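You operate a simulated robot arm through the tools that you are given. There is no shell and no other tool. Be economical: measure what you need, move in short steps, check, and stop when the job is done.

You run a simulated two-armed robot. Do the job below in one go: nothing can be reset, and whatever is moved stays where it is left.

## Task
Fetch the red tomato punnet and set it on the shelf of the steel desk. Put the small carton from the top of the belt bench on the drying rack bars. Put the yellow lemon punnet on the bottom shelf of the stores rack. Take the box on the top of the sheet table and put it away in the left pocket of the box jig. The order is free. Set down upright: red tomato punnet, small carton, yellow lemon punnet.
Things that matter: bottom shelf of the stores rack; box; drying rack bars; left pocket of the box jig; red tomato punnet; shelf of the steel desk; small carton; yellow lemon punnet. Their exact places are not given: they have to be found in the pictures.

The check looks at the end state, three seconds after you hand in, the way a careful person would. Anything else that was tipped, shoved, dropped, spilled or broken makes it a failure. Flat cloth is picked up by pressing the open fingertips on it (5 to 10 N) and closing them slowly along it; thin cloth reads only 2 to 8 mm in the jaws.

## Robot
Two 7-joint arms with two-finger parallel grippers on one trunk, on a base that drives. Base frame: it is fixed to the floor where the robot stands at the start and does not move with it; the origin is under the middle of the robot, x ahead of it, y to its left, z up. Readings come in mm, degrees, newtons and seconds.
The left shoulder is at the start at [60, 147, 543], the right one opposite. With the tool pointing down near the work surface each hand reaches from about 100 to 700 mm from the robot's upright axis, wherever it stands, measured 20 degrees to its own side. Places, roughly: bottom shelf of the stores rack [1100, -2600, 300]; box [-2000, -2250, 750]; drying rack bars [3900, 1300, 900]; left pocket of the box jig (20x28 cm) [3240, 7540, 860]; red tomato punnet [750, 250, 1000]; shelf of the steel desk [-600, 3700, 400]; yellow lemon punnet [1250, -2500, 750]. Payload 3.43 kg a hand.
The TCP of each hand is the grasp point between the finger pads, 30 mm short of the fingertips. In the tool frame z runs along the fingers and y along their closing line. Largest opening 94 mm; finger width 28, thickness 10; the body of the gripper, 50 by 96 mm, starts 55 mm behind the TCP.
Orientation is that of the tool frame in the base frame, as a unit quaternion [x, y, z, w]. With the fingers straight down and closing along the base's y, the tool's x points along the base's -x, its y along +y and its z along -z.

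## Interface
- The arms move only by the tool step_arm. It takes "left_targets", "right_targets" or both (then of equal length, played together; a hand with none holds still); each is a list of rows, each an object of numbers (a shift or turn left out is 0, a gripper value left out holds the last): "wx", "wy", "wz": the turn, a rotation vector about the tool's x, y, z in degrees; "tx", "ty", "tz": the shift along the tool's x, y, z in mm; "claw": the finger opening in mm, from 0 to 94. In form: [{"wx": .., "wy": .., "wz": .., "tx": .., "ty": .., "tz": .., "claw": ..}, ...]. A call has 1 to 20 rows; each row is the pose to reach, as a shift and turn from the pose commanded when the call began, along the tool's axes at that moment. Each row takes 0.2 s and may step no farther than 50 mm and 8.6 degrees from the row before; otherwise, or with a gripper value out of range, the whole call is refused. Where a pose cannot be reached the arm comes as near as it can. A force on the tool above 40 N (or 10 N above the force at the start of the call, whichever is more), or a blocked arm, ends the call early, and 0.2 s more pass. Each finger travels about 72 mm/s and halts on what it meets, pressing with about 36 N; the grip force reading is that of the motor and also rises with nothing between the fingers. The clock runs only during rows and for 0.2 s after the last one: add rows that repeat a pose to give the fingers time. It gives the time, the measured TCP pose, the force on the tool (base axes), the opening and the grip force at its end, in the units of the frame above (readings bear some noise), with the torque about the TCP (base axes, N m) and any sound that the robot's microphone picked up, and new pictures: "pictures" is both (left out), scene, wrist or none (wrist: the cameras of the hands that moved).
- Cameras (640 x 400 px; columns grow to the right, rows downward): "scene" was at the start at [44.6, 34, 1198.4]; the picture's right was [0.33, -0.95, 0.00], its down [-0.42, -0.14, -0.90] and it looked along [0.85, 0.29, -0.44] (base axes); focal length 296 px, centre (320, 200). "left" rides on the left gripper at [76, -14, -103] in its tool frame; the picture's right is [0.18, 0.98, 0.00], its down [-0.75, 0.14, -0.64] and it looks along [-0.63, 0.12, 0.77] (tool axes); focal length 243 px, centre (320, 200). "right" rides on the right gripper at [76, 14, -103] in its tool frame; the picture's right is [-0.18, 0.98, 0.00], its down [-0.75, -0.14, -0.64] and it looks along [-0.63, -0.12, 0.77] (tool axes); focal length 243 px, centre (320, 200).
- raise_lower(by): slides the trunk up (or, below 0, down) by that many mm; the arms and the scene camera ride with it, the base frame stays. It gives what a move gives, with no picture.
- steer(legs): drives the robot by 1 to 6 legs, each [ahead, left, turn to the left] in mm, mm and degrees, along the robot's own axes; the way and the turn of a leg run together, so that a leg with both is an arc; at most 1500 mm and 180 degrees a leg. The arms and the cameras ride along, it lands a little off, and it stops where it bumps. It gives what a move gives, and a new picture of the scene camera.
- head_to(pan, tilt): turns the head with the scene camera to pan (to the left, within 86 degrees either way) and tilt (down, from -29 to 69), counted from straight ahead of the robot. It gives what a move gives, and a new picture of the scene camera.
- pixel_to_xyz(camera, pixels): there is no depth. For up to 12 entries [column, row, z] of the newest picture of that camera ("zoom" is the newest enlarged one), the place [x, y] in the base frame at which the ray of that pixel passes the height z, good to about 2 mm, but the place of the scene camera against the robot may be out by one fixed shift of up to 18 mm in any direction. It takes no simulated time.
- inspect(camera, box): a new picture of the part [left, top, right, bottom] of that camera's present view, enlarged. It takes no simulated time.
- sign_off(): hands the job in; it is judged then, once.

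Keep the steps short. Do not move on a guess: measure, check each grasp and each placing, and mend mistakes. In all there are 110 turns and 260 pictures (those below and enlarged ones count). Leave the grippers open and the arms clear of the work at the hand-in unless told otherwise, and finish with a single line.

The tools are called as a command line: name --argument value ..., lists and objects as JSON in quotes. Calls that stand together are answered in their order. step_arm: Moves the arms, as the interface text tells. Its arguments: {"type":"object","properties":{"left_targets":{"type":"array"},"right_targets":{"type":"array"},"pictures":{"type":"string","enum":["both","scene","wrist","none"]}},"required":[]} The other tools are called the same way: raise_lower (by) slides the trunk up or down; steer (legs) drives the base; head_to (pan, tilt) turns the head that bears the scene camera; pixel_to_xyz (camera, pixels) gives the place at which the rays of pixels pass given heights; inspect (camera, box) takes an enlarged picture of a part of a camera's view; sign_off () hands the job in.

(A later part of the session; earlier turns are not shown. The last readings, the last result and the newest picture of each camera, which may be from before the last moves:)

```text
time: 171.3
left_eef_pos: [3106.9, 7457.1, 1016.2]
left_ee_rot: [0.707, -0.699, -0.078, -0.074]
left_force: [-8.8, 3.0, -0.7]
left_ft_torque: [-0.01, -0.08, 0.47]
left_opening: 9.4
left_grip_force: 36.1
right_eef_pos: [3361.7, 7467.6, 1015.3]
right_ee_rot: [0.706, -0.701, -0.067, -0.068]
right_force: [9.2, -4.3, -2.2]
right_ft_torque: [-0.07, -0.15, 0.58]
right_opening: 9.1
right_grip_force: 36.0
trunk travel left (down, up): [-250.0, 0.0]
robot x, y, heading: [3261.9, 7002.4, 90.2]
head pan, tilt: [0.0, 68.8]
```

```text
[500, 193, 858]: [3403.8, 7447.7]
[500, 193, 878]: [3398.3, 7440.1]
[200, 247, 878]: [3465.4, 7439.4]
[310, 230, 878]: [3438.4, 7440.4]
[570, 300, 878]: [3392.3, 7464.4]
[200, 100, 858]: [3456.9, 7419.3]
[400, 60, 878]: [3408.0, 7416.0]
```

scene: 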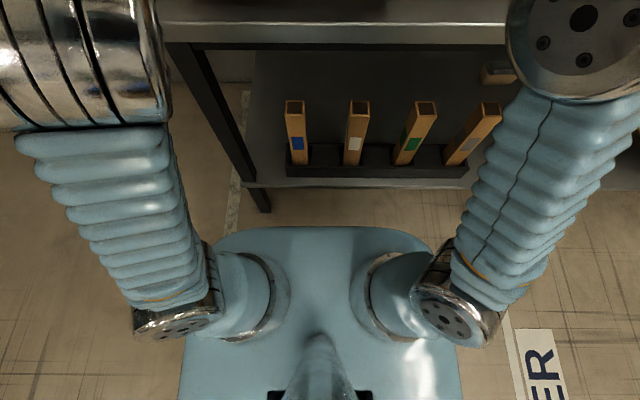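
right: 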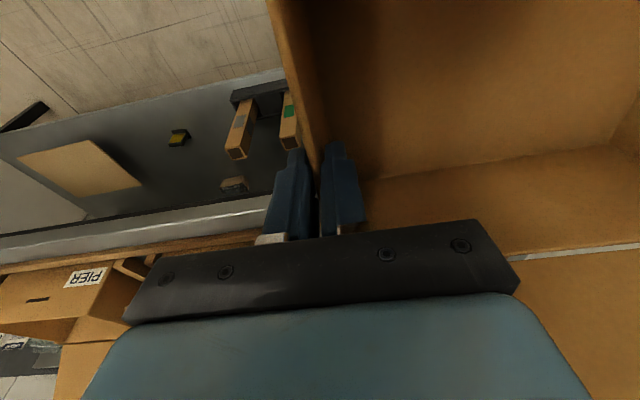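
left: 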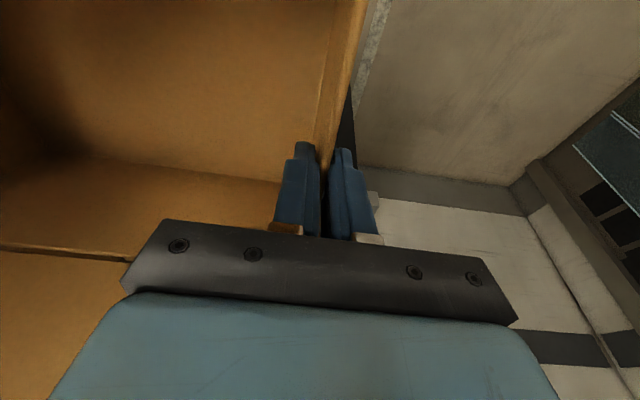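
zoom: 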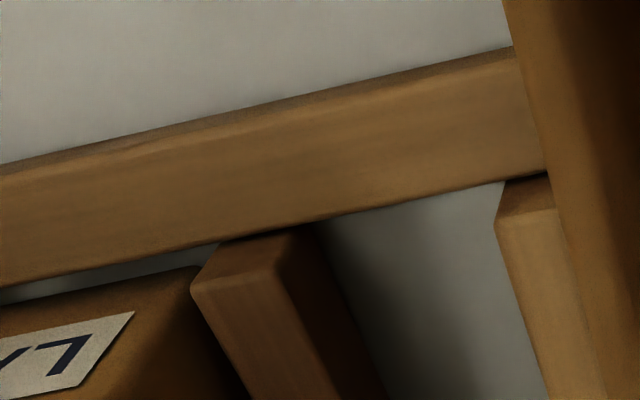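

Front strip inner face is y ≈ 7441 and the right divider's inner side x ≈ 3381, so the pocket centre is about (3239, 7541). Next I'll check the box's yaw from the wall rims in both wrist views.

inspect --camera "left" --box '[300, 0, 460, 100]'

pixel_to_xyz --camera "zoom" --pixels '[[272, 0, 1002], [228, 200, 1006], [183, 400, 1010], [600, 155, 858], [480, 380, 858]]'

inspect --camera "right" --box '[220, 0, 380, 100]'

pixel_to_xyz --camera "zoom" --pixels '[[185, 5, 1002], [225, 170, 1006], [280, 395, 1010]]'

```text
4.00 times, centred on (380, 50) of left
```

zoom: 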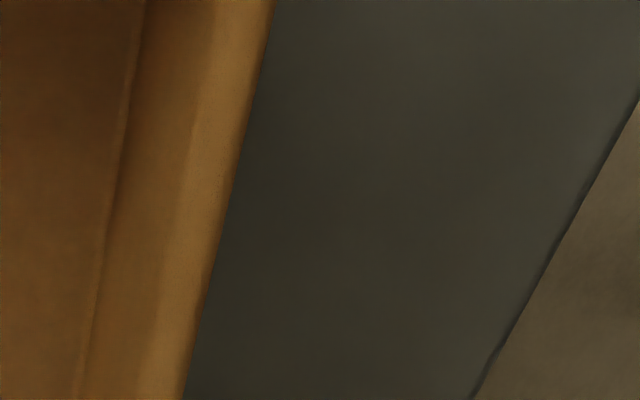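

```text
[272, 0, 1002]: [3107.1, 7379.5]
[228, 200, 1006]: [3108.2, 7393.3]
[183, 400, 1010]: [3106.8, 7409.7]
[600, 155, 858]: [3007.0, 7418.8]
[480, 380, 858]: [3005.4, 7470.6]
```

```text
4.00 times, centred on (300, 50) of right
```

zoom: 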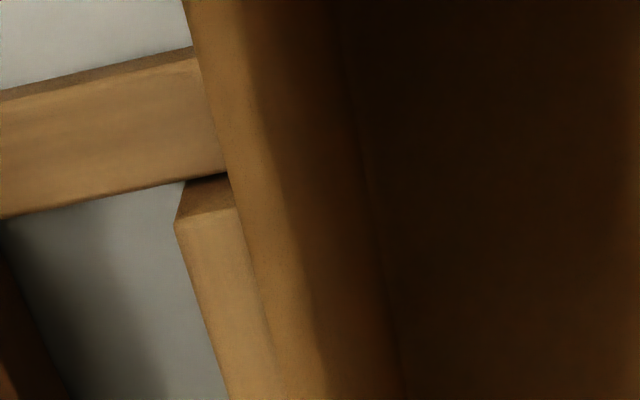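

```text
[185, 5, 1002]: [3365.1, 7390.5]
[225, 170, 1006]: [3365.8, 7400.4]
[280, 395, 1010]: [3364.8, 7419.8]
```

The box walls are parallel to y, outer x 3107–3365, 258 wide. I need the left strip's true place, which the box hides. I'll slide 45 mm right and look.

steer --legs '[[0, -45, 0]]'

inspect --camera "left" --box '[280, 0, 480, 125]'

pixel_to_xyz --camera "zoom" --pixels '[[320, 100, 858], [320, 100, 878]]'

```text
time: 172.2
left_eef_pos: [3151.9, 7457.3, 1015.7]
left_ee_rot: [0.707, -0.699, -0.078, -0.073]
left_force: [-0.8, 4.5, -1.3]
left_ft_torque: [0.03, -0.1, 0.44]
left_opening: 8.9
left_grip_force: 36.2
right_eef_pos: [3405.6, 7467.7, 1015.9]
right_ee_rot: [0.706, -0.702, -0.066, -0.069]
right_force: [0.5, -2.9, -1.9]
right_ft_torque: [-0.14, -0.13, 0.61]
right_opening: 8.9
right_grip_force: 35.9
trunk travel left (down, up): [-250.0, 0.0]
robot x, y, heading: [3310.3, 7005.3, 90.6]
head pan, tilt: [0.0, 68.8]
```

scene: 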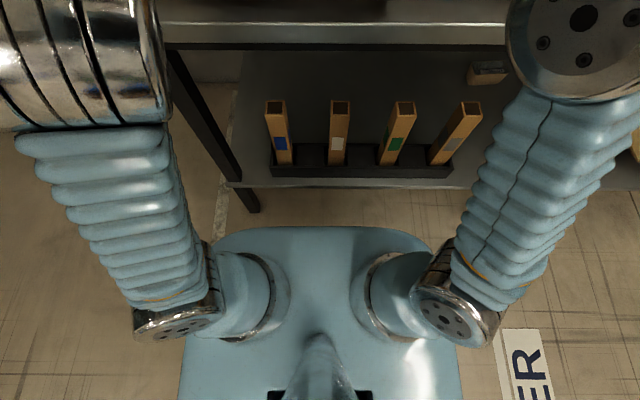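

```text
3.20 times, centred on (380, 62) of left
```

zoom: 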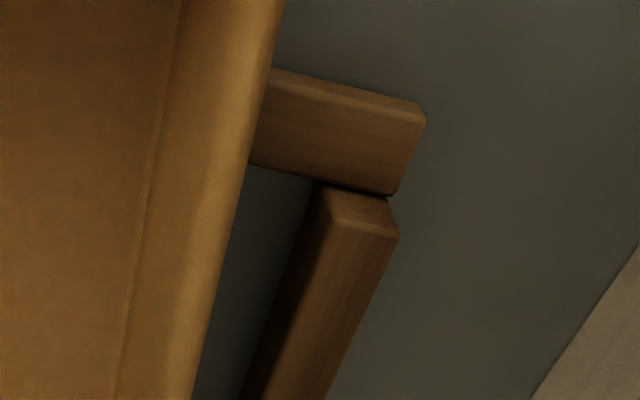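

```text
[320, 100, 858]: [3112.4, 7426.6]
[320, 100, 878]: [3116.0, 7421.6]
```

pixel_to_xyz --camera "zoom" --pixels '[[313, 190, 858], [245, 390, 858], [333, 222, 880], [275, 390, 880], [398, 237, 880], [275, 172, 858], [380, 190, 880], [425, 118, 858], [390, 195, 858], [327, 398, 880]]'

inspect --camera "right" --box '[180, 0, 380, 125]'

```text
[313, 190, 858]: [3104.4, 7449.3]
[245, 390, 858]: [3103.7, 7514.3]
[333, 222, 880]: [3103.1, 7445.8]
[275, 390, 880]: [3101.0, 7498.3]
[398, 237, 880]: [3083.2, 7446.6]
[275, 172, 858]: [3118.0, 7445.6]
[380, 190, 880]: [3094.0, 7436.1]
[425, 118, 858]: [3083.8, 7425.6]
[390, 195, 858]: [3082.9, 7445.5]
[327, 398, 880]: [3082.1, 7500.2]
```

```text
3.20 times, centred on (280, 62) of right
```

zoom: 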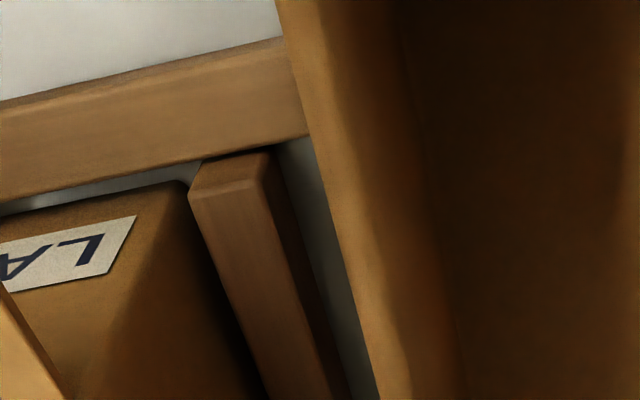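

Left strip inner face x ≈ 3103, front strip inner y ≈ 7446, strip tops ≈ 880. The target box centre is (3242, 7546). I'll slide back left 39 and forward 92.

steer --legs '[[0, 39, 0], [92, 0, 0]]'

inspect --camera "right" --box '[120, 0, 440, 200]'

inspect --camera "left" --box '[200, 0, 520, 200]'

```text
time: 173.8
left_eef_pos: [3112.4, 7548.7, 1016.5]
left_ee_rot: [0.707, -0.699, -0.078, -0.073]
left_force: [-0.3, 3.3, -0.2]
left_ft_torque: [0.19, -0.08, 0.4]
left_opening: 9.1
left_grip_force: 35.8
right_eef_pos: [3366.3, 7558.9, 1016.7]
right_ee_rot: [0.706, -0.702, -0.065, -0.069]
right_force: [0.5, -3.7, -2.3]
right_ft_torque: [-0.26, -0.05, 0.53]
right_opening: 9.1
right_grip_force: 36.0
trunk travel left (down, up): [-250.0, 0.0]
robot x, y, heading: [3271.9, 7091.6, 90.3]
head pan, tilt: [0.0, 68.8]
```

scene: 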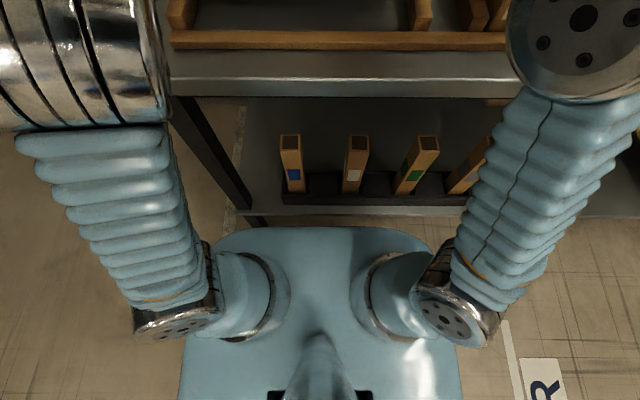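

```text
2.00 times, centred on (280, 100) of right
```

zoom: 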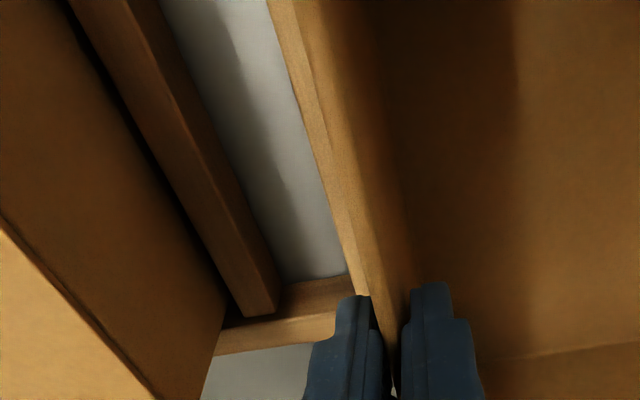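

```text
2.00 times, centred on (360, 100) of left
```

zoom: 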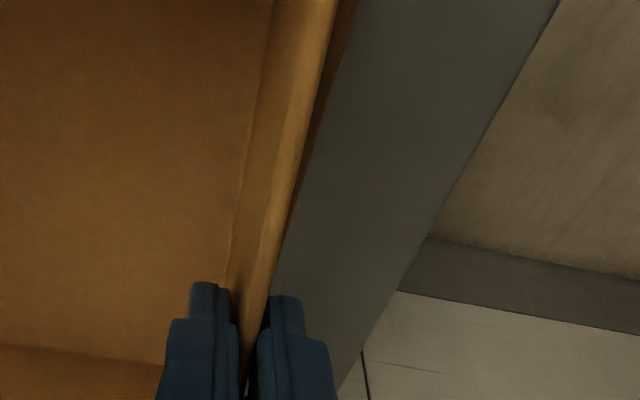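

The scene camera now sees the pocket's near part; I'll tilt up a bit to see the box against it.

head_to --pan 0 --tilt 48

```text
time: 174.6
left_eef_pos: [3112.2, 7549.0, 1016.6]
left_ee_rot: [0.707, -0.699, -0.078, -0.074]
left_force: [-0.6, 3.8, -0.5]
left_ft_torque: [-0.03, -0.09, 0.41]
left_opening: 9.3
left_grip_force: 35.8
right_eef_pos: [3367.0, 7558.6, 1016.4]
right_ee_rot: [0.706, -0.702, -0.065, -0.068]
right_force: [0.0, -4.2, -1.6]
right_ft_torque: [-0.08, -0.06, 0.54]
right_opening: 9.2
right_grip_force: 36.0
trunk travel left (down, up): [-250.0, 0.0]
robot x, y, heading: [3265.6, 7091.4, 90.5]
head pan, tilt: [0.0, 48.0]
```

scene: 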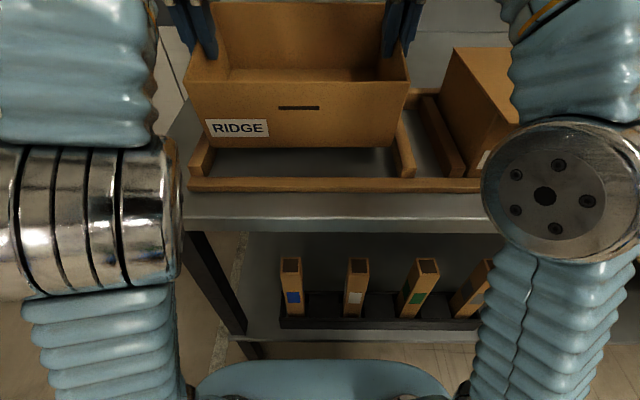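

pixel_to_xyz --camera "scene" --pixels '[[209, 147, 895], [393, 148, 895], [212, 166, 880], [393, 166, 880], [205, 178, 880], [400, 177, 880], [190, 189, 858], [187, 84, 1000], [408, 84, 1000]]'

inspect --camera "scene" --box '[160, 60, 440, 235]'

```text
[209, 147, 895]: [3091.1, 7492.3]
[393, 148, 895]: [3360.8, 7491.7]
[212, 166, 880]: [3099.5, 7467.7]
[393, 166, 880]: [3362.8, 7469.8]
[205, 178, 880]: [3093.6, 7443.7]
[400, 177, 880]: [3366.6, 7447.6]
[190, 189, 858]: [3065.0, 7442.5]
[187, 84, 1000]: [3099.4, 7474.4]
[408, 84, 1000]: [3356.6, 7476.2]
```

```text
2.29 times, centred on (300, 148) of scene
```

zoom: 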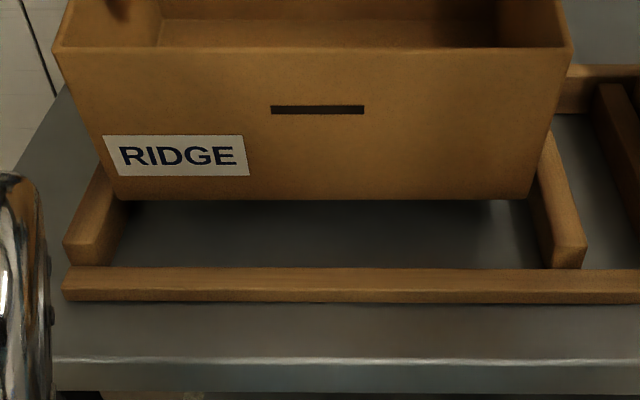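

The box sits over the pocket and is 4 mm too far left relative to the strips. I'll shift right 4 and back 5, lower 30 while tilted, and check.

step_arm --left_targets '[{"tx": 4.9, "ty": -4, "tz": -1}, {"tx": 7, "ty": -4, "tz": 8.8}, {"tx": 9.1, "ty": -4, "tz": 18.6}, {"tx": 11.1, "ty": -4, "tz": 28.3}]' --right_targets '[{"tx": 4.9, "ty": -4, "tz": -1}, {"tx": 7, "ty": -4, "tz": 8.8}, {"tx": 9.1, "ty": -4, "tz": 18.6}, {"tx": 11.1, "ty": -4, "tz": 28.3}]' --pictures "scene"

inspect --camera "scene" --box '[160, 60, 440, 235]'

```text
time: 175.6
left_eef_pos: [3115.6, 7542.5, 988.6]
left_ee_rot: [0.708, -0.698, -0.079, -0.074]
left_force: [-2.9, 0.3, 0.9]
left_ft_torque: [1.17, -0.05, 0.3]
left_opening: 9.1
left_grip_force: 35.5
right_eef_pos: [3368.7, 7551.4, 988.6]
right_ee_rot: [0.707, -0.7, -0.07, -0.07]
right_force: [-2.7, -8.3, 28.9]
right_ft_torque: [0.73, -0.06, 0.4]
right_opening: 9.8
right_grip_force: 35.9
trunk travel left (down, up): [-250.0, 0.0]
robot x, y, heading: [3273.2, 7094.4, 90.4]
head pan, tilt: [0.0, 48.0]
```

scene: 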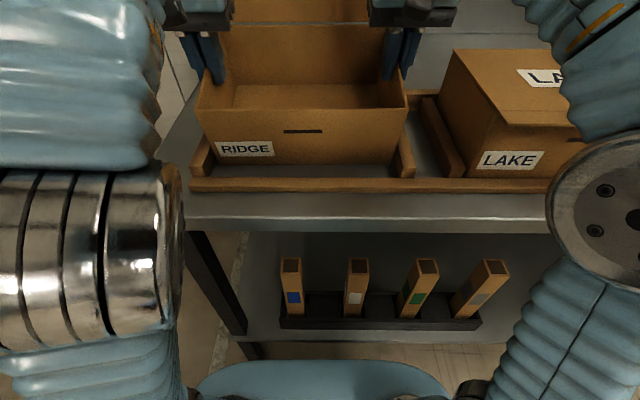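

```text
2.29 times, centred on (300, 148) of scene
```

zoom: 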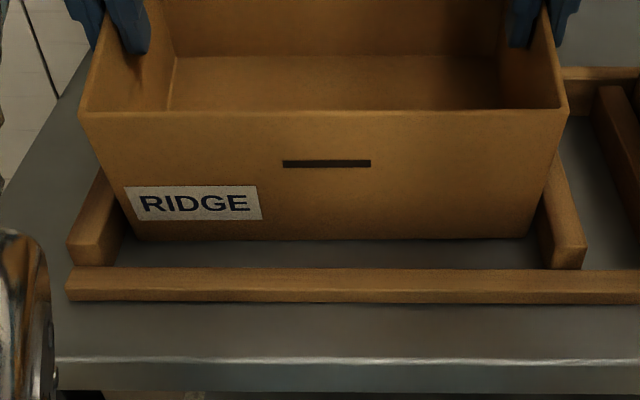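

The right hand reads 29 N upward, and the torques suggest the far-right bottom corner touched the rear strip. I'll lift 10, pull back 20 and lower again with a check.

step_arm --left_targets '[{"tx": -2.1, "tz": -9.8}, {"tx": 7.7, "tz": -11.9}, {"tx": 17.5, "tz": -14}, {"tx": 19.6, "tz": -4.2}, {"tx": 20.4, "tz": 0}]' --right_targets '[{"tx": -2.1, "tz": -9.8}, {"tx": 7.7, "tz": -11.9}, {"tx": 17.5, "tz": -14}, {"tx": 19.6, "tz": -4.2}, {"tx": 20.4, "tz": 0}]' --pictures "scene"

inspect --camera "scene" --box '[160, 60, 440, 235]'

```text
time: 176.8
left_eef_pos: [3115.8, 7523.7, 985.8]
left_ee_rot: [0.706, -0.699, -0.081, -0.077]
left_force: [1.5, 14.2, 33.9]
left_ft_torque: [-0.36, -0.04, 0.18]
left_opening: 9.3
left_grip_force: 35.7
right_eef_pos: [3369.9, 7532.0, 984.5]
right_ee_rot: [0.706, -0.701, -0.071, -0.071]
right_force: [-6.6, 8.7, 37.1]
right_ft_torque: [0.1, -0.13, 0.78]
right_opening: 9.4
right_grip_force: 35.6
trunk travel left (down, up): [-250.0, 0.0]
robot x, y, heading: [3272.0, 7093.5, 90.4]
head pan, tilt: [0.0, 48.0]
```

scene: 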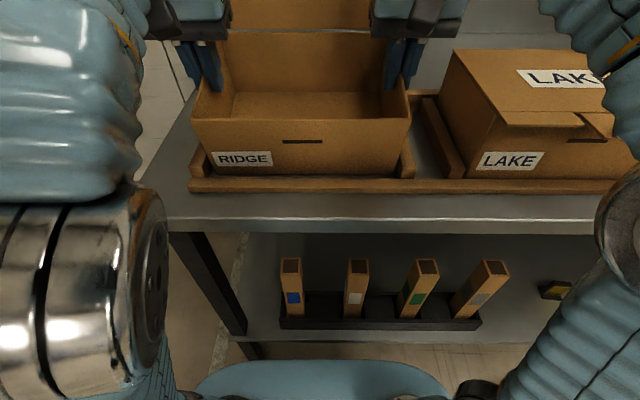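

```text
2.29 times, centred on (300, 148) of scene
```

zoom: 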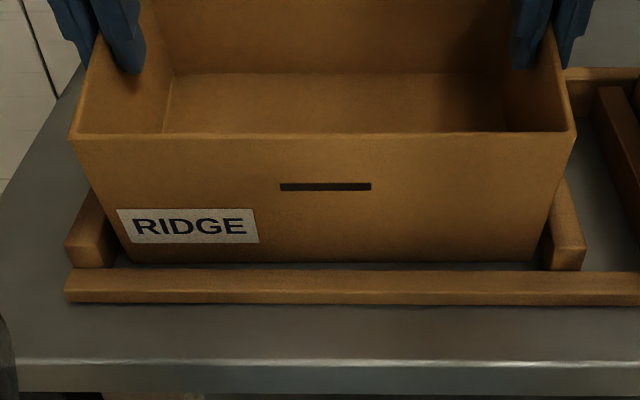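

The near edge is now down inside the pocket just behind the front strip, with about 35 N on each hand. I'll ease 3 mm up, then level the box about its near edge (TCP forward 23, down 18).

step_arm --left_targets '[{"tx": -0.6, "tz": -3}, {"wy": 3, "tx": -5.3, "tz": 2.7}, {"wy": 6, "tx": -10, "tz": 8.3}, {"wy": 9, "tx": -14.7, "tz": 13.9}, {"wy": 12, "tx": -19.4, "tz": 18}]' --right_targets '[{"tx": -0.6, "tz": -3}, {"wy": 3, "tx": -5.3, "tz": 2.7}, {"wy": 6, "tx": -10, "tz": 8.3}, {"wy": 9, "tx": -14.7, "tz": 13.9}, {"wy": 12, "tx": -19.4, "tz": 18}]' --pictures "scene"

inspect --camera "scene" --box '[160, 60, 440, 235]'

```text
time: 178.0
left_eef_pos: [3116.6, 7540.0, 972.1]
left_ee_rot: [0.711, -0.703, -0.005, -0.002]
left_force: [8.6, -20.3, 29.6]
left_ft_torque: [0.42, -0.03, -0.25]
left_opening: 9.2
left_grip_force: 35.7
right_eef_pos: [3372.5, 7549.4, 967.5]
right_ee_rot: [0.71, -0.704, 0.002, 0.0]
right_force: [-8.8, -15.1, 32.8]
right_ft_torque: [0.19, 0.06, -0.14]
right_opening: 9.3
right_grip_force: 36.2
right hand out of reach, approached as far as the arm can: row 5
trunk travel left (down, up): [-250.0, 0.0]
robot x, y, heading: [3271.3, 7091.3, 90.2]
head pan, tilt: [0.0, 48.0]
```

scene: 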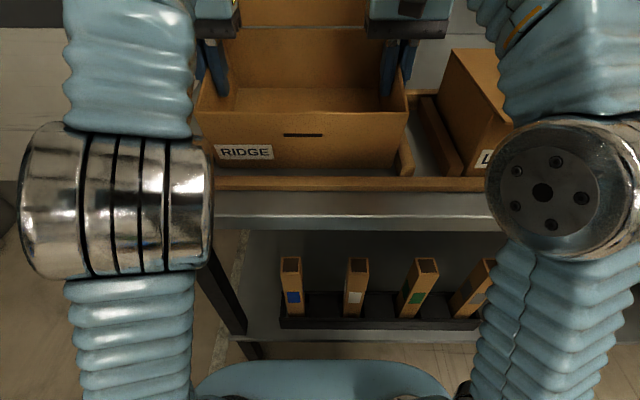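

```text
2.29 times, centred on (300, 148) of scene
```

zoom: 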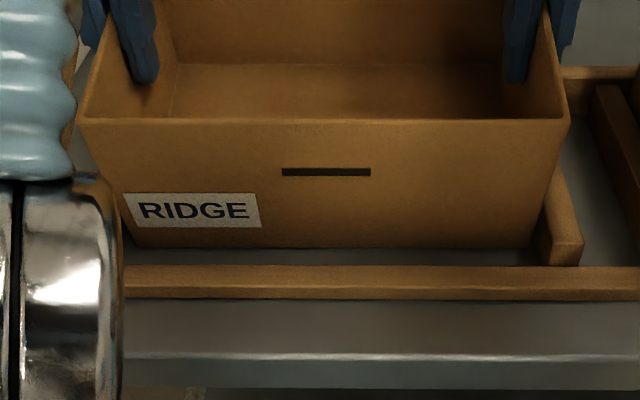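

Level now, but the far edge still rides on the rear strip; the near edge has about 20 mm of room. I'll lift 8, pull back 14 and lower.

step_arm --left_targets '[{"tz": -5}, {"tz": -5, "tx": 7}, {"tz": -5, "tx": 15}, {"tz": 0, "tx": 15}, {"tz": 5, "tx": 15}]' --right_targets '[{"tz": -5}, {"tz": -5, "tx": 7}, {"tz": -5, "tx": 15}, {"tz": 0, "tx": 15}, {"tz": 5, "tx": 15}]' --pictures "scene"

inspect --camera "scene" --box '[160, 60, 440, 235]'

```text
time: 179.2
left_eef_pos: [3118.3, 7530.7, 966.5]
left_ee_rot: [0.71, -0.704, -0.006, -0.002]
left_force: [13.8, 6.0, 38.4]
left_ft_torque: [0.03, -0.15, -0.8]
left_opening: 9.6
left_grip_force: 36.3
right_eef_pos: [3372.9, 7539.6, 963.8]
right_ee_rot: [0.709, -0.705, 0.005, 0.004]
right_force: [-9.2, 15.9, 35.0]
right_ft_torque: [-0.4, 0.06, -0.31]
right_opening: 9.1
right_grip_force: 36.2
right hand out of reach, approached as far as the arm can: row 1
trunk travel left (down, up): [-250.0, 0.0]
robot x, y, heading: [3270.8, 7089.7, 90.1]
head pan, tilt: [0.0, 48.0]
```

scene: 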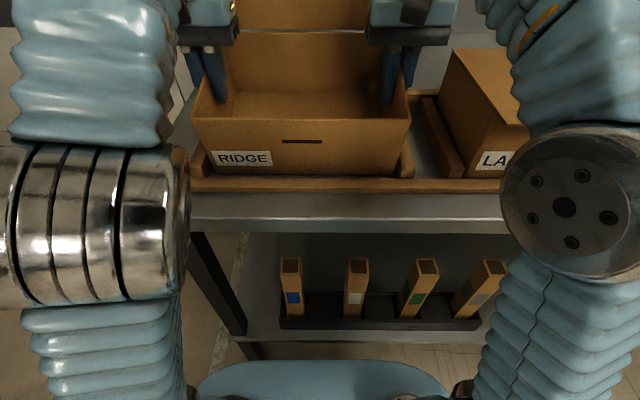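

```text
2.29 times, centred on (300, 148) of scene
```

zoom: 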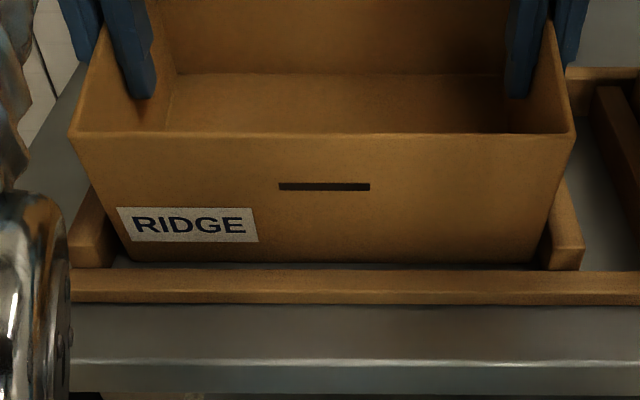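

The box looks seated behind the front strip. I'll relieve the push a little and compare the two hands before releasing.

step_arm --left_targets '[{"tz": -2}, {"tz": -4}, {"tz": -4}]' --right_targets '[{"tz": -2}, {"tz": -4}, {"tz": -4}]' --pictures "none"

inspect --camera "right" --box '[0, 0, 640, 400]'

inspect --camera "left" --box '[0, 0, 640, 400]'

```text
time: 180.0
left_eef_pos: [3116.5, 7531.7, 967.9]
left_ee_rot: [0.712, -0.703, -0.003, 0.001]
left_force: [12.7, -3.5, -2.9]
left_ft_torque: [0.19, -0.12, -0.59]
left_opening: 8.9
left_grip_force: 36.0
right_eef_pos: [3370.5, 7539.7, 963.8]
right_ee_rot: [0.71, -0.704, 0.009, 0.006]
right_force: [-11.0, 0.4, 5.0]
right_ft_torque: [-0.04, 0.23, -0.48]
right_opening: 9.2
right_grip_force: 35.8
trunk travel left (down, up): [-250.0, 0.0]
robot x, y, heading: [3268.0, 7094.5, 90.9]
head pan, tilt: [0.0, 48.0]
```

```text
1.00 times, centred on (320, 200) of right (not enlarged: the box is as wide or as high as the picture)
```

zoom: 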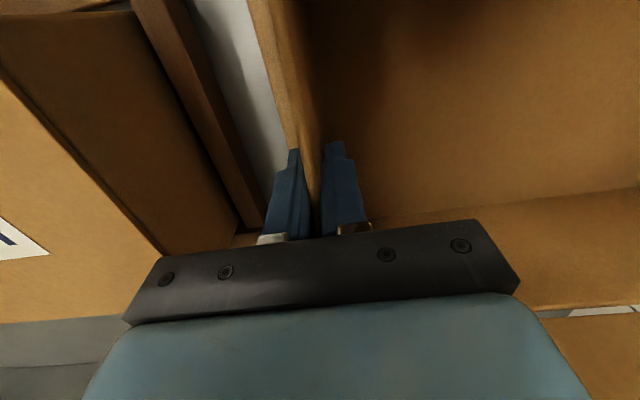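

```text
1.00 times, centred on (320, 200) of left (not enlarged: the box is as wide or as high as the picture)
```

zoom: 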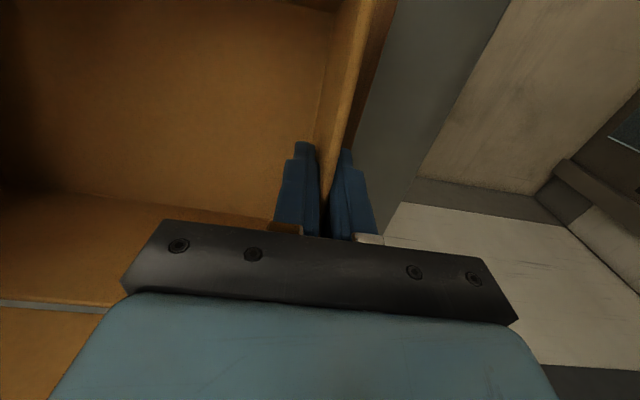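

Forces are near zero and the box rests in the pocket. I'll open both hands, then rise with a forward finger tilt, since straight up is out of reach.

step_arm --left_targets '[{"claw": 20}, {"claw": 40}, {"claw": 60}, {"claw": 60}, {"claw": 60}, {"claw": 60}]' --right_targets '[{"claw": 20}, {"claw": 40}, {"claw": 60}, {"claw": 60}, {"claw": 60}, {"claw": 60}]'

inspect --camera "scene" --box '[160, 60, 440, 235]'

```text
time: 181.4
left_eef_pos: [3115.4, 7532.6, 968.3]
left_ee_rot: [0.712, -0.703, -0.004, 0.001]
left_force: [-0.4, -0.1, -0.6]
left_ft_torque: [0.02, -0.01, 0.0]
left_opening: 59.7
left_grip_force: 0.0
right_eef_pos: [3372.5, 7539.8, 964.4]
right_ee_rot: [0.709, -0.705, 0.008, 0.005]
right_force: [1.1, 0.5, 0.7]
right_ft_torque: [0.03, 0.0, 0.0]
right_opening: 59.9
right_grip_force: 0.0
trunk travel left (down, up): [-250.0, 0.0]
robot x, y, heading: [3268.9, 7094.3, 90.7]
head pan, tilt: [0.0, 48.0]
```

scene: 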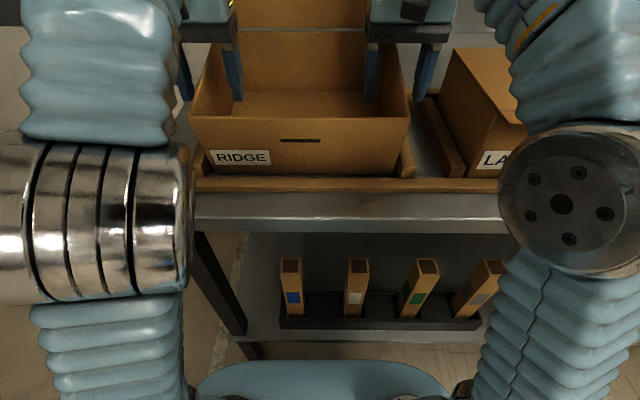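
right: 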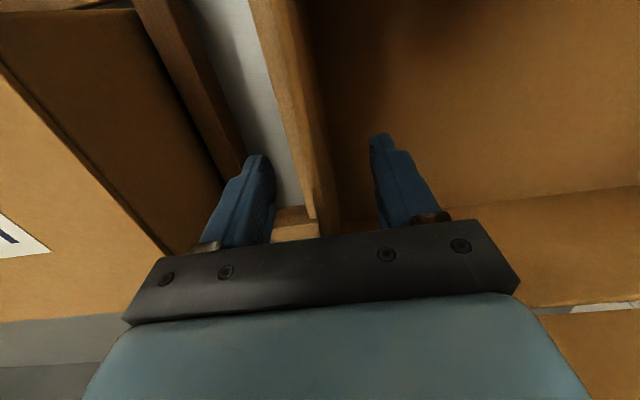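
left: 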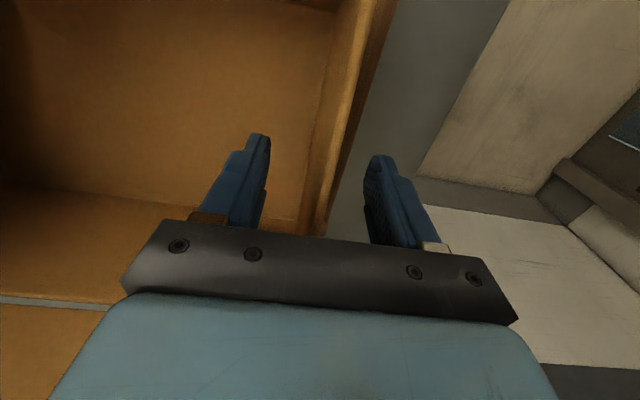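

```text
2.29 times, centred on (300, 148) of scene
```

zoom: 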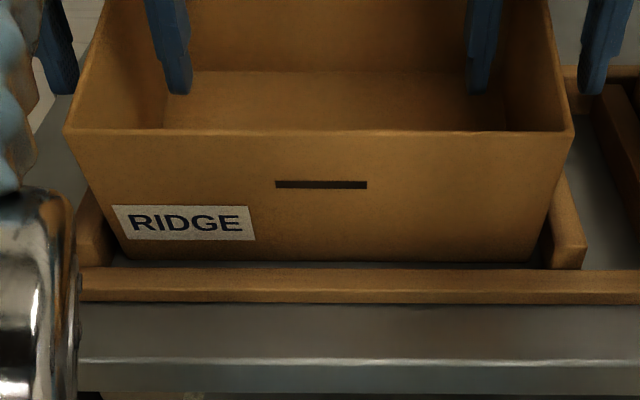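

Released cleanly. Next, raise with a tilt of −16° and 55 mm up, then check before backing off.

step_arm --left_targets '[{"wy": -4, "tz": -6}, {"wy": -8, "tz": -15}, {"wy": -12, "tz": -28}, {"wy": -16, "tz": -42}, {"wy": -16, "tz": -56}, {"wy": -16, "tz": -60}]' --right_targets '[{"wy": -4, "tz": -6}, {"wy": -8, "tz": -15}, {"wy": -12, "tz": -28}, {"wy": -16, "tz": -42}, {"wy": -16, "tz": -56}, {"wy": -16, "tz": -63}]' --pictures "scene"

```text
time: 182.8
left_eef_pos: [3117.3, 7530.9, 1028.1]
left_ee_rot: [0.704, -0.696, -0.103, -0.098]
left_force: [0.2, 0.5, -1.3]
left_ft_torque: [0.0, 0.0, 0.02]
left_opening: 60.1
left_grip_force: 0.2
right_eef_pos: [3370.5, 7541.3, 1027.0]
right_ee_rot: [0.702, -0.7, -0.091, -0.094]
right_force: [0.1, -0.3, 0.4]
right_ft_torque: [0.02, -0.02, 0.0]
right_opening: 60.0
right_grip_force: 0.1
trunk travel left (down, up): [-250.0, 0.0]
robot x, y, heading: [3270.6, 7089.5, 90.5]
head pan, tilt: [0.0, 48.0]
```

scene: 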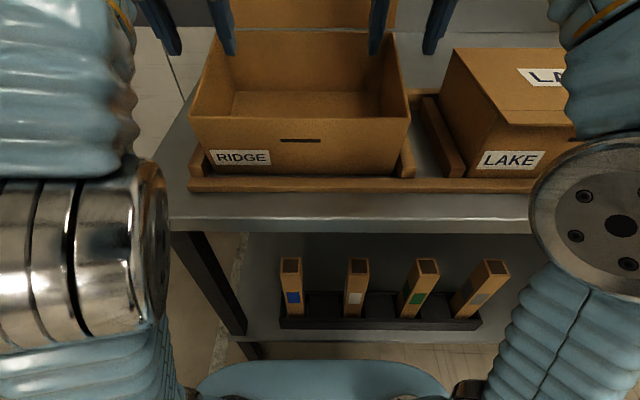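

Tips (≈1000) are above the rim (≈970). I'll back off 350 and inspect the box in its pocket.

steer --legs '[[-350, 0, 0]]'

head_to --pan 0 --tilt 30

inspect --camera "scene" --box '[160, 60, 480, 260]'

```text
time: 185.1
left_eef_pos: [3122.0, 7183.3, 1028.8]
left_ee_rot: [0.7, -0.7, -0.103, -0.098]
left_force: [0.1, 1.3, -0.4]
left_ft_torque: [-0.02, -0.02, 0.02]
left_opening: 60.1
left_grip_force: 0.0
right_eef_pos: [3376.4, 7189.4, 1026.4]
right_ee_rot: [-0.699, 0.703, 0.089, 0.094]
right_force: [0.2, 0.6, 0.1]
right_ft_torque: [-0.02, -0.01, 0.05]
right_opening: 60.0
right_grip_force: 0.1
trunk travel left (down, up): [-250.0, 0.0]
robot x, y, heading: [3272.0, 6743.4, 89.7]
head pan, tilt: [0.0, 48.0]
```

scene: 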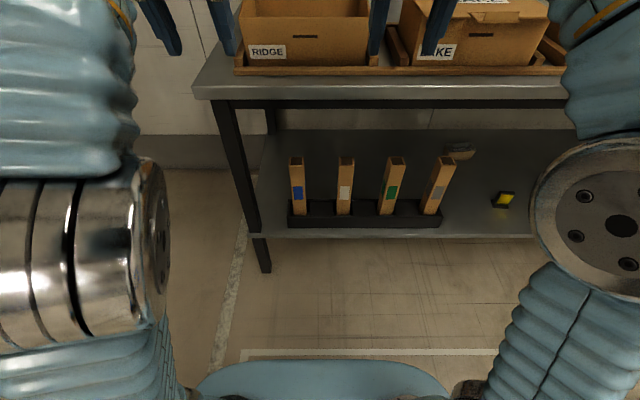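

```text
time: 185.9
left_eef_pos: [3122.5, 7182.4, 1028.5]
left_ee_rot: [0.7, -0.7, -0.102, -0.099]
left_force: [-0.5, 0.4, -0.8]
left_ft_torque: [0.0, 0.01, 0.04]
left_opening: 60.1
left_grip_force: 0.1
right_eef_pos: [3376.9, 7189.2, 1026.2]
right_ee_rot: [-0.7, 0.702, 0.09, 0.093]
right_force: [0.5, 0.5, -0.1]
right_ft_torque: [0.0, -0.02, -0.01]
right_opening: 60.2
right_grip_force: 0.1
trunk travel left (down, up): [-250.0, 0.0]
robot x, y, heading: [3269.3, 6739.4, 89.7]
head pan, tilt: [0.0, 30.0]
```

scene: 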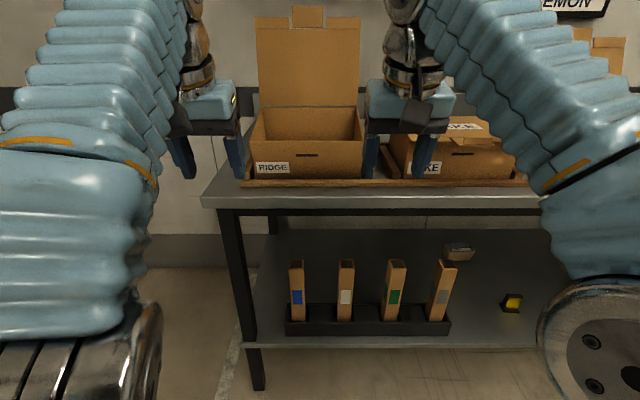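

```text
2.00 times, centred on (320, 160) of scene
```

zoom: 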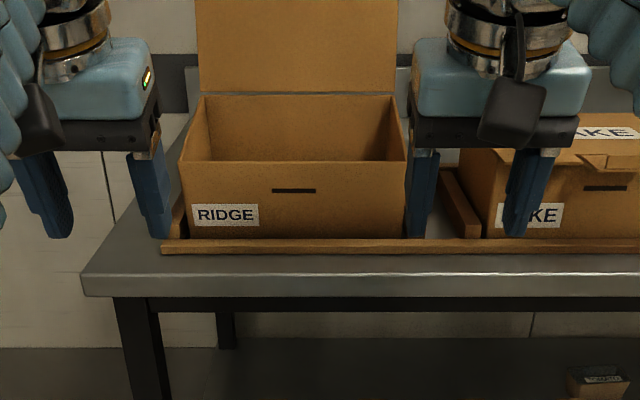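

It looks seated. I'll reset the hands' tilt and draw them in, then turn right and check the box from the side.

step_arm --left_targets '[{"wy": 6, "tx": 30, "claw": 94}, {"wy": 12, "tx": 60, "claw": 94}, {"wy": 16, "tx": 100, "claw": 94}, {"wy": 16, "tx": 130, "tz": 30, "claw": 94}]' --right_targets '[{"wy": 5, "tx": 30, "claw": 94}, {"wy": 11, "tx": 60, "claw": 94}, {"wy": 15, "tx": 100, "claw": 94}, {"wy": 15, "tx": 130, "tz": 30, "claw": 94}]' --pictures "none"

steer --legs '[[0, -200, -60]]'

head_to --pan 75 --tilt 28

inspect --camera "scene" --box '[160, 60, 480, 260]'

```text
time: 186.9
left_eef_pos: [3117.6, 7065.6, 964.1]
left_ee_rot: [0.708, -0.707, -0.004, -0.001]
left_force: [-1.4, 0.0, 0.3]
left_ft_torque: [0.01, -0.07, 0.01]
left_opening: 94.0
left_grip_force: 0.2
right_eef_pos: [3377.2, 7070.0, 964.0]
right_ee_rot: [-0.706, 0.708, -0.002, 0.001]
right_force: [-0.5, 0.9, 0.8]
right_ft_torque: [0.0, -0.07, 0.0]
right_opening: 94.3
right_grip_force: 0.3
right hand out of reach, approached as far as the arm can: row 2
trunk travel left (down, up): [-250.0, 0.0]
robot x, y, heading: [3265.8, 6741.5, 89.9]
head pan, tilt: [0.0, 30.0]
```

```text
time: 189.9
left_eef_pos: [3641.6, 6937.2, 963.4]
left_ee_rot: [-0.263, 0.965, 0.003, 0.002]
left_force: [0.0, 0.1, 0.2]
left_ft_torque: [0.01, 0.01, -0.03]
left_opening: 93.8
left_grip_force: 0.1
right_eef_pos: [3778.6, 6717.6, 964.5]
right_ee_rot: [-0.261, 0.965, -0.002, -0.001]
right_force: [-0.2, 0.4, 1.1]
right_ft_torque: [0.01, 0.01, -0.01]
right_opening: 94.0
right_grip_force: 0.1
trunk travel left (down, up): [-250.0, 0.0]
robot x, y, heading: [3440.0, 6640.9, 30.1]
head pan, tilt: [0.0, 30.0]
```

scene: 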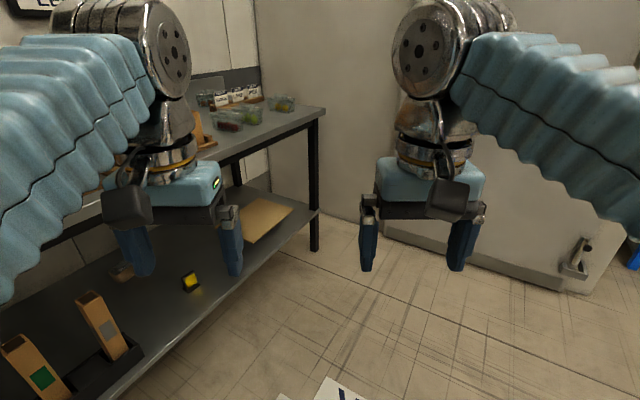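

```text
time: 191.4
left_eef_pos: [3641.4, 6937.6, 963.9]
left_ee_rot: [-0.263, 0.965, 0.003, 0.002]
left_force: [-0.9, 0.2, 0.2]
left_ft_torque: [0.0, -0.03, -0.01]
left_opening: 93.9
left_grip_force: 0.1
right_eef_pos: [3778.6, 6716.3, 965.1]
right_ee_rot: [-0.26, 0.966, -0.002, -0.001]
right_force: [-0.2, 0.3, -0.1]
right_ft_torque: [0.02, 0.0, 0.0]
right_opening: 94.3
right_grip_force: 0.0
trunk travel left (down, up): [-250.0, 0.0]
robot x, y, heading: [3439.9, 6640.8, 30.5]
head pan, tilt: [75.0, 28.0]
```

scene: 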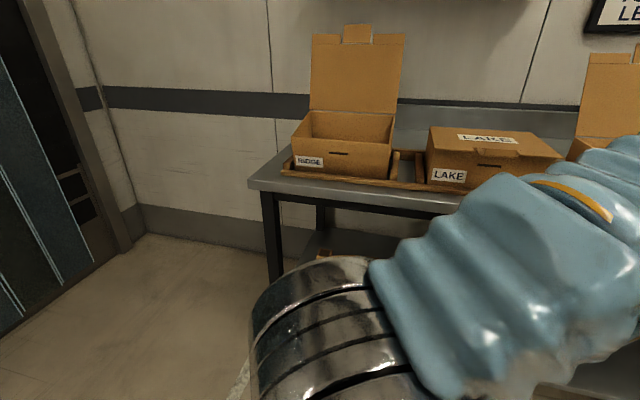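

```text
2.00 times, centred on (320, 160) of scene
```

zoom: 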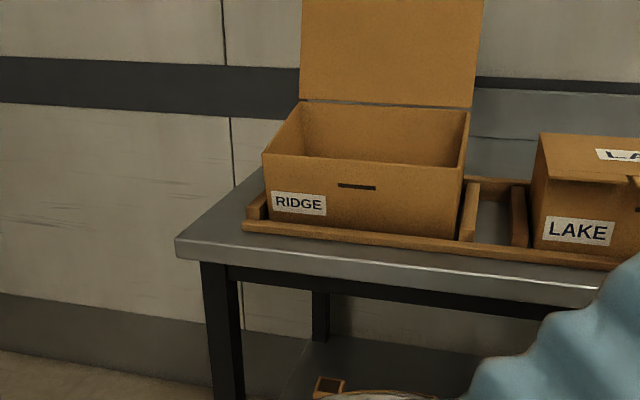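

The box sits properly in the left pocket. Now I'll go back south to about (2400, 2600) and look for the drying rack and the belt bench.

steer --legs '[[0, 0, -120.5], [0, -1040, 0], [1450, 0, 0], [1450, 0, 0], [1140, 0, 0]]'

head_to --pan 45 --tilt 12

inspect --camera "scene" --box '[200, 100, 520, 300]'

```text
time: 220.7
left_eef_pos: [2578.1, 2240.9, 965.1]
left_ee_rot: [0.707, 0.707, 0.0, 0.003]
left_force: [-0.5, 0.3, -0.1]
left_ft_torque: [-0.01, 0.0, 0.01]
left_opening: 94.0
left_grip_force: 0.1
right_eef_pos: [2319.2, 2237.2, 965.2]
right_ee_rot: [0.709, 0.705, 0.0, -0.002]
right_force: [-0.4, 0.5, 0.4]
right_ft_torque: [0.01, -0.01, -0.02]
right_opening: 94.0
right_grip_force: 0.2
trunk travel left (down, up): [-250.0, 0.0]
robot x, y, heading: [2426.3, 2563.3, -90.4]
head pan, tilt: [75.0, 28.0]
```

scene: 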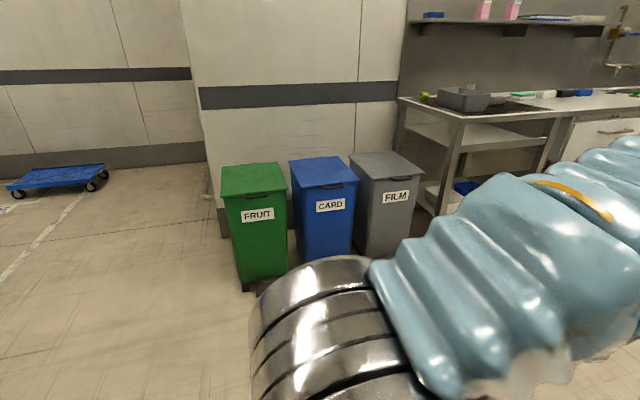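

```text
time: 221.6
left_eef_pos: [2577.4, 2242.1, 962.2]
left_ee_rot: [0.708, 0.706, 0.0, 0.003]
left_force: [0.5, 0.4, -0.9]
left_ft_torque: [-0.01, -0.02, -0.01]
left_opening: 93.8
left_grip_force: 0.2
right_eef_pos: [2319.8, 2236.4, 964.1]
right_ee_rot: [0.71, 0.704, -0.001, -0.002]
right_force: [0.9, 0.1, -0.2]
right_ft_torque: [-0.02, 0.02, -0.01]
right_opening: 94.2
right_grip_force: 0.0
trunk travel left (down, up): [-250.0, 0.0]
robot x, y, heading: [2426.4, 2564.7, -90.4]
head pan, tilt: [45.0, 12.0]
```

scene: 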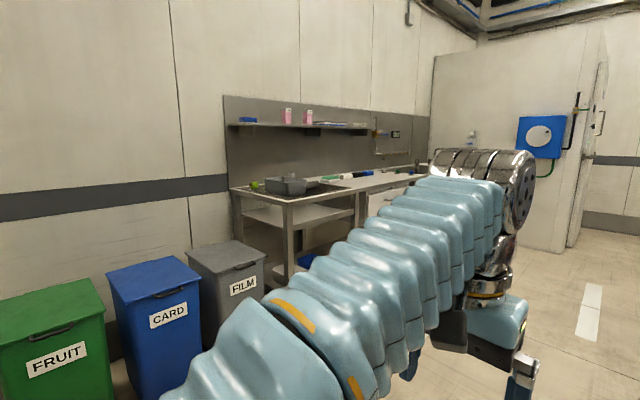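

```text
2.00 times, centred on (360, 200) of scene
```

zoom: 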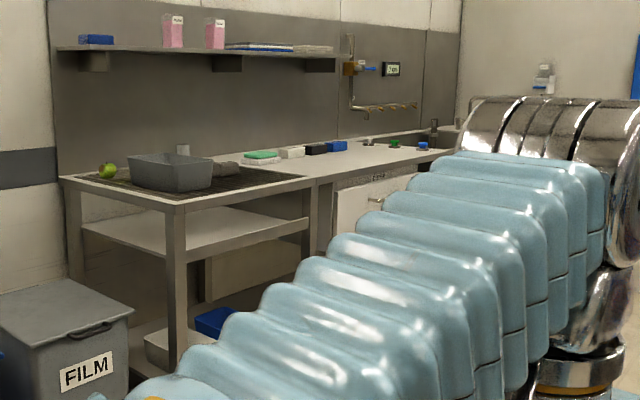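

The drying rack (bars with grey tray and a lime) is found near (3900, 1300). Now I'll drive west through the gap to the aisle and look at the packing area and belt for other cartons.

steer --legs '[[0, 0, -90], [1450, 0, 0], [1150, 0, 0]]'

head_to --pan -50 --tilt 15

inspect --camera "scene" --box '[160, 80, 480, 280]'

head_to --pan 60 --tilt 15

```text
time: 238.2
left_eef_pos: [-504.1, 2452.1, 963.5]
left_ee_rot: [1.0, -0.002, -0.003, 0.002]
left_force: [-0.5, -0.1, -0.3]
left_ft_torque: [0.01, 0.02, -0.04]
left_opening: 94.0
left_grip_force: 0.1
right_eef_pos: [-510.2, 2709.1, 966.3]
right_ee_rot: [1.0, -0.003, 0.002, -0.002]
right_force: [-0.1, -0.4, -0.6]
right_ft_torque: [0.03, -0.02, -0.03]
right_opening: 94.2
right_grip_force: 0.1
trunk travel left (down, up): [-250.0, 0.0]
robot x, y, heading: [-183.2, 2600.8, 179.6]
head pan, tilt: [45.0, 12.0]
```

scene: 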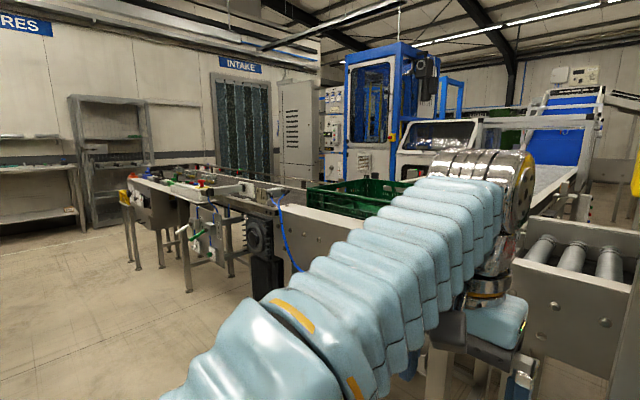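

```text
time: 239.9
left_eef_pos: [-503.8, 2452.7, 964.6]
left_ee_rot: [1.0, 0.0, -0.003, 0.003]
left_force: [0.2, -0.6, -1.2]
left_ft_torque: [0.0, -0.04, 0.0]
left_opening: 94.2
left_grip_force: 0.0
right_eef_pos: [-509.4, 2711.1, 965.3]
right_ee_rot: [1.0, -0.004, 0.001, -0.002]
right_force: [-0.4, 0.5, -0.8]
right_ft_torque: [0.03, 0.0, 0.04]
right_opening: 93.9
right_grip_force: 0.1
trunk travel left (down, up): [-250.0, 0.0]
robot x, y, heading: [-177.9, 2598.4, 179.3]
head pan, tilt: [-50.0, 15.0]
```

scene: 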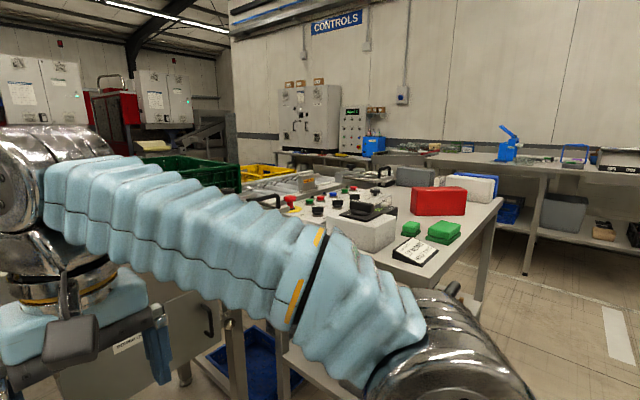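

```text
2.00 times, centred on (320, 180) of scene
```

zoom: 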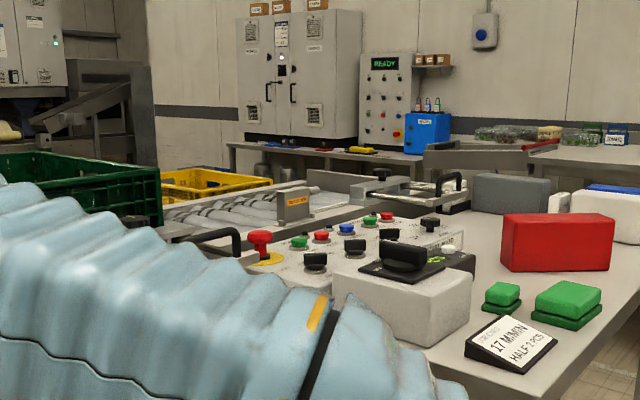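

```text
time: 241.8
left_eef_pos: [-503.7, 2450.7, 964.8]
left_ee_rot: [1.0, -0.001, -0.003, 0.002]
left_force: [-0.1, 0.5, -1.4]
left_ft_torque: [0.03, 0.0, 0.01]
left_opening: 94.0
left_grip_force: 0.2
right_eef_pos: [-508.2, 2710.4, 964.6]
right_ee_rot: [1.0, -0.003, 0.001, -0.001]
right_force: [0.2, 0.4, 0.1]
right_ft_torque: [0.02, -0.04, 0.05]
right_opening: 93.8
right_grip_force: 0.1
trunk travel left (down, up): [-250.0, 0.0]
robot x, y, heading: [-178.3, 2600.1, 179.5]
head pan, tilt: [60.0, 15.0]
```

scene: 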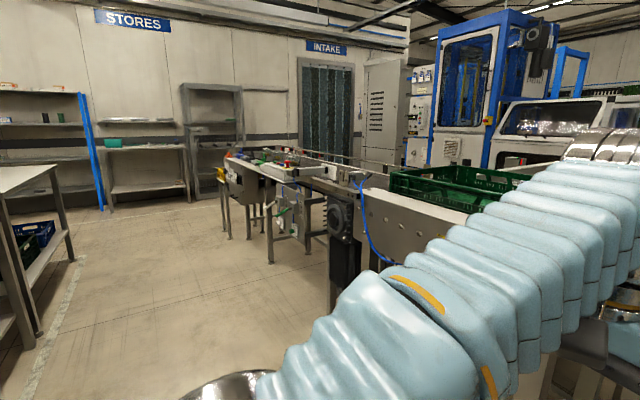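

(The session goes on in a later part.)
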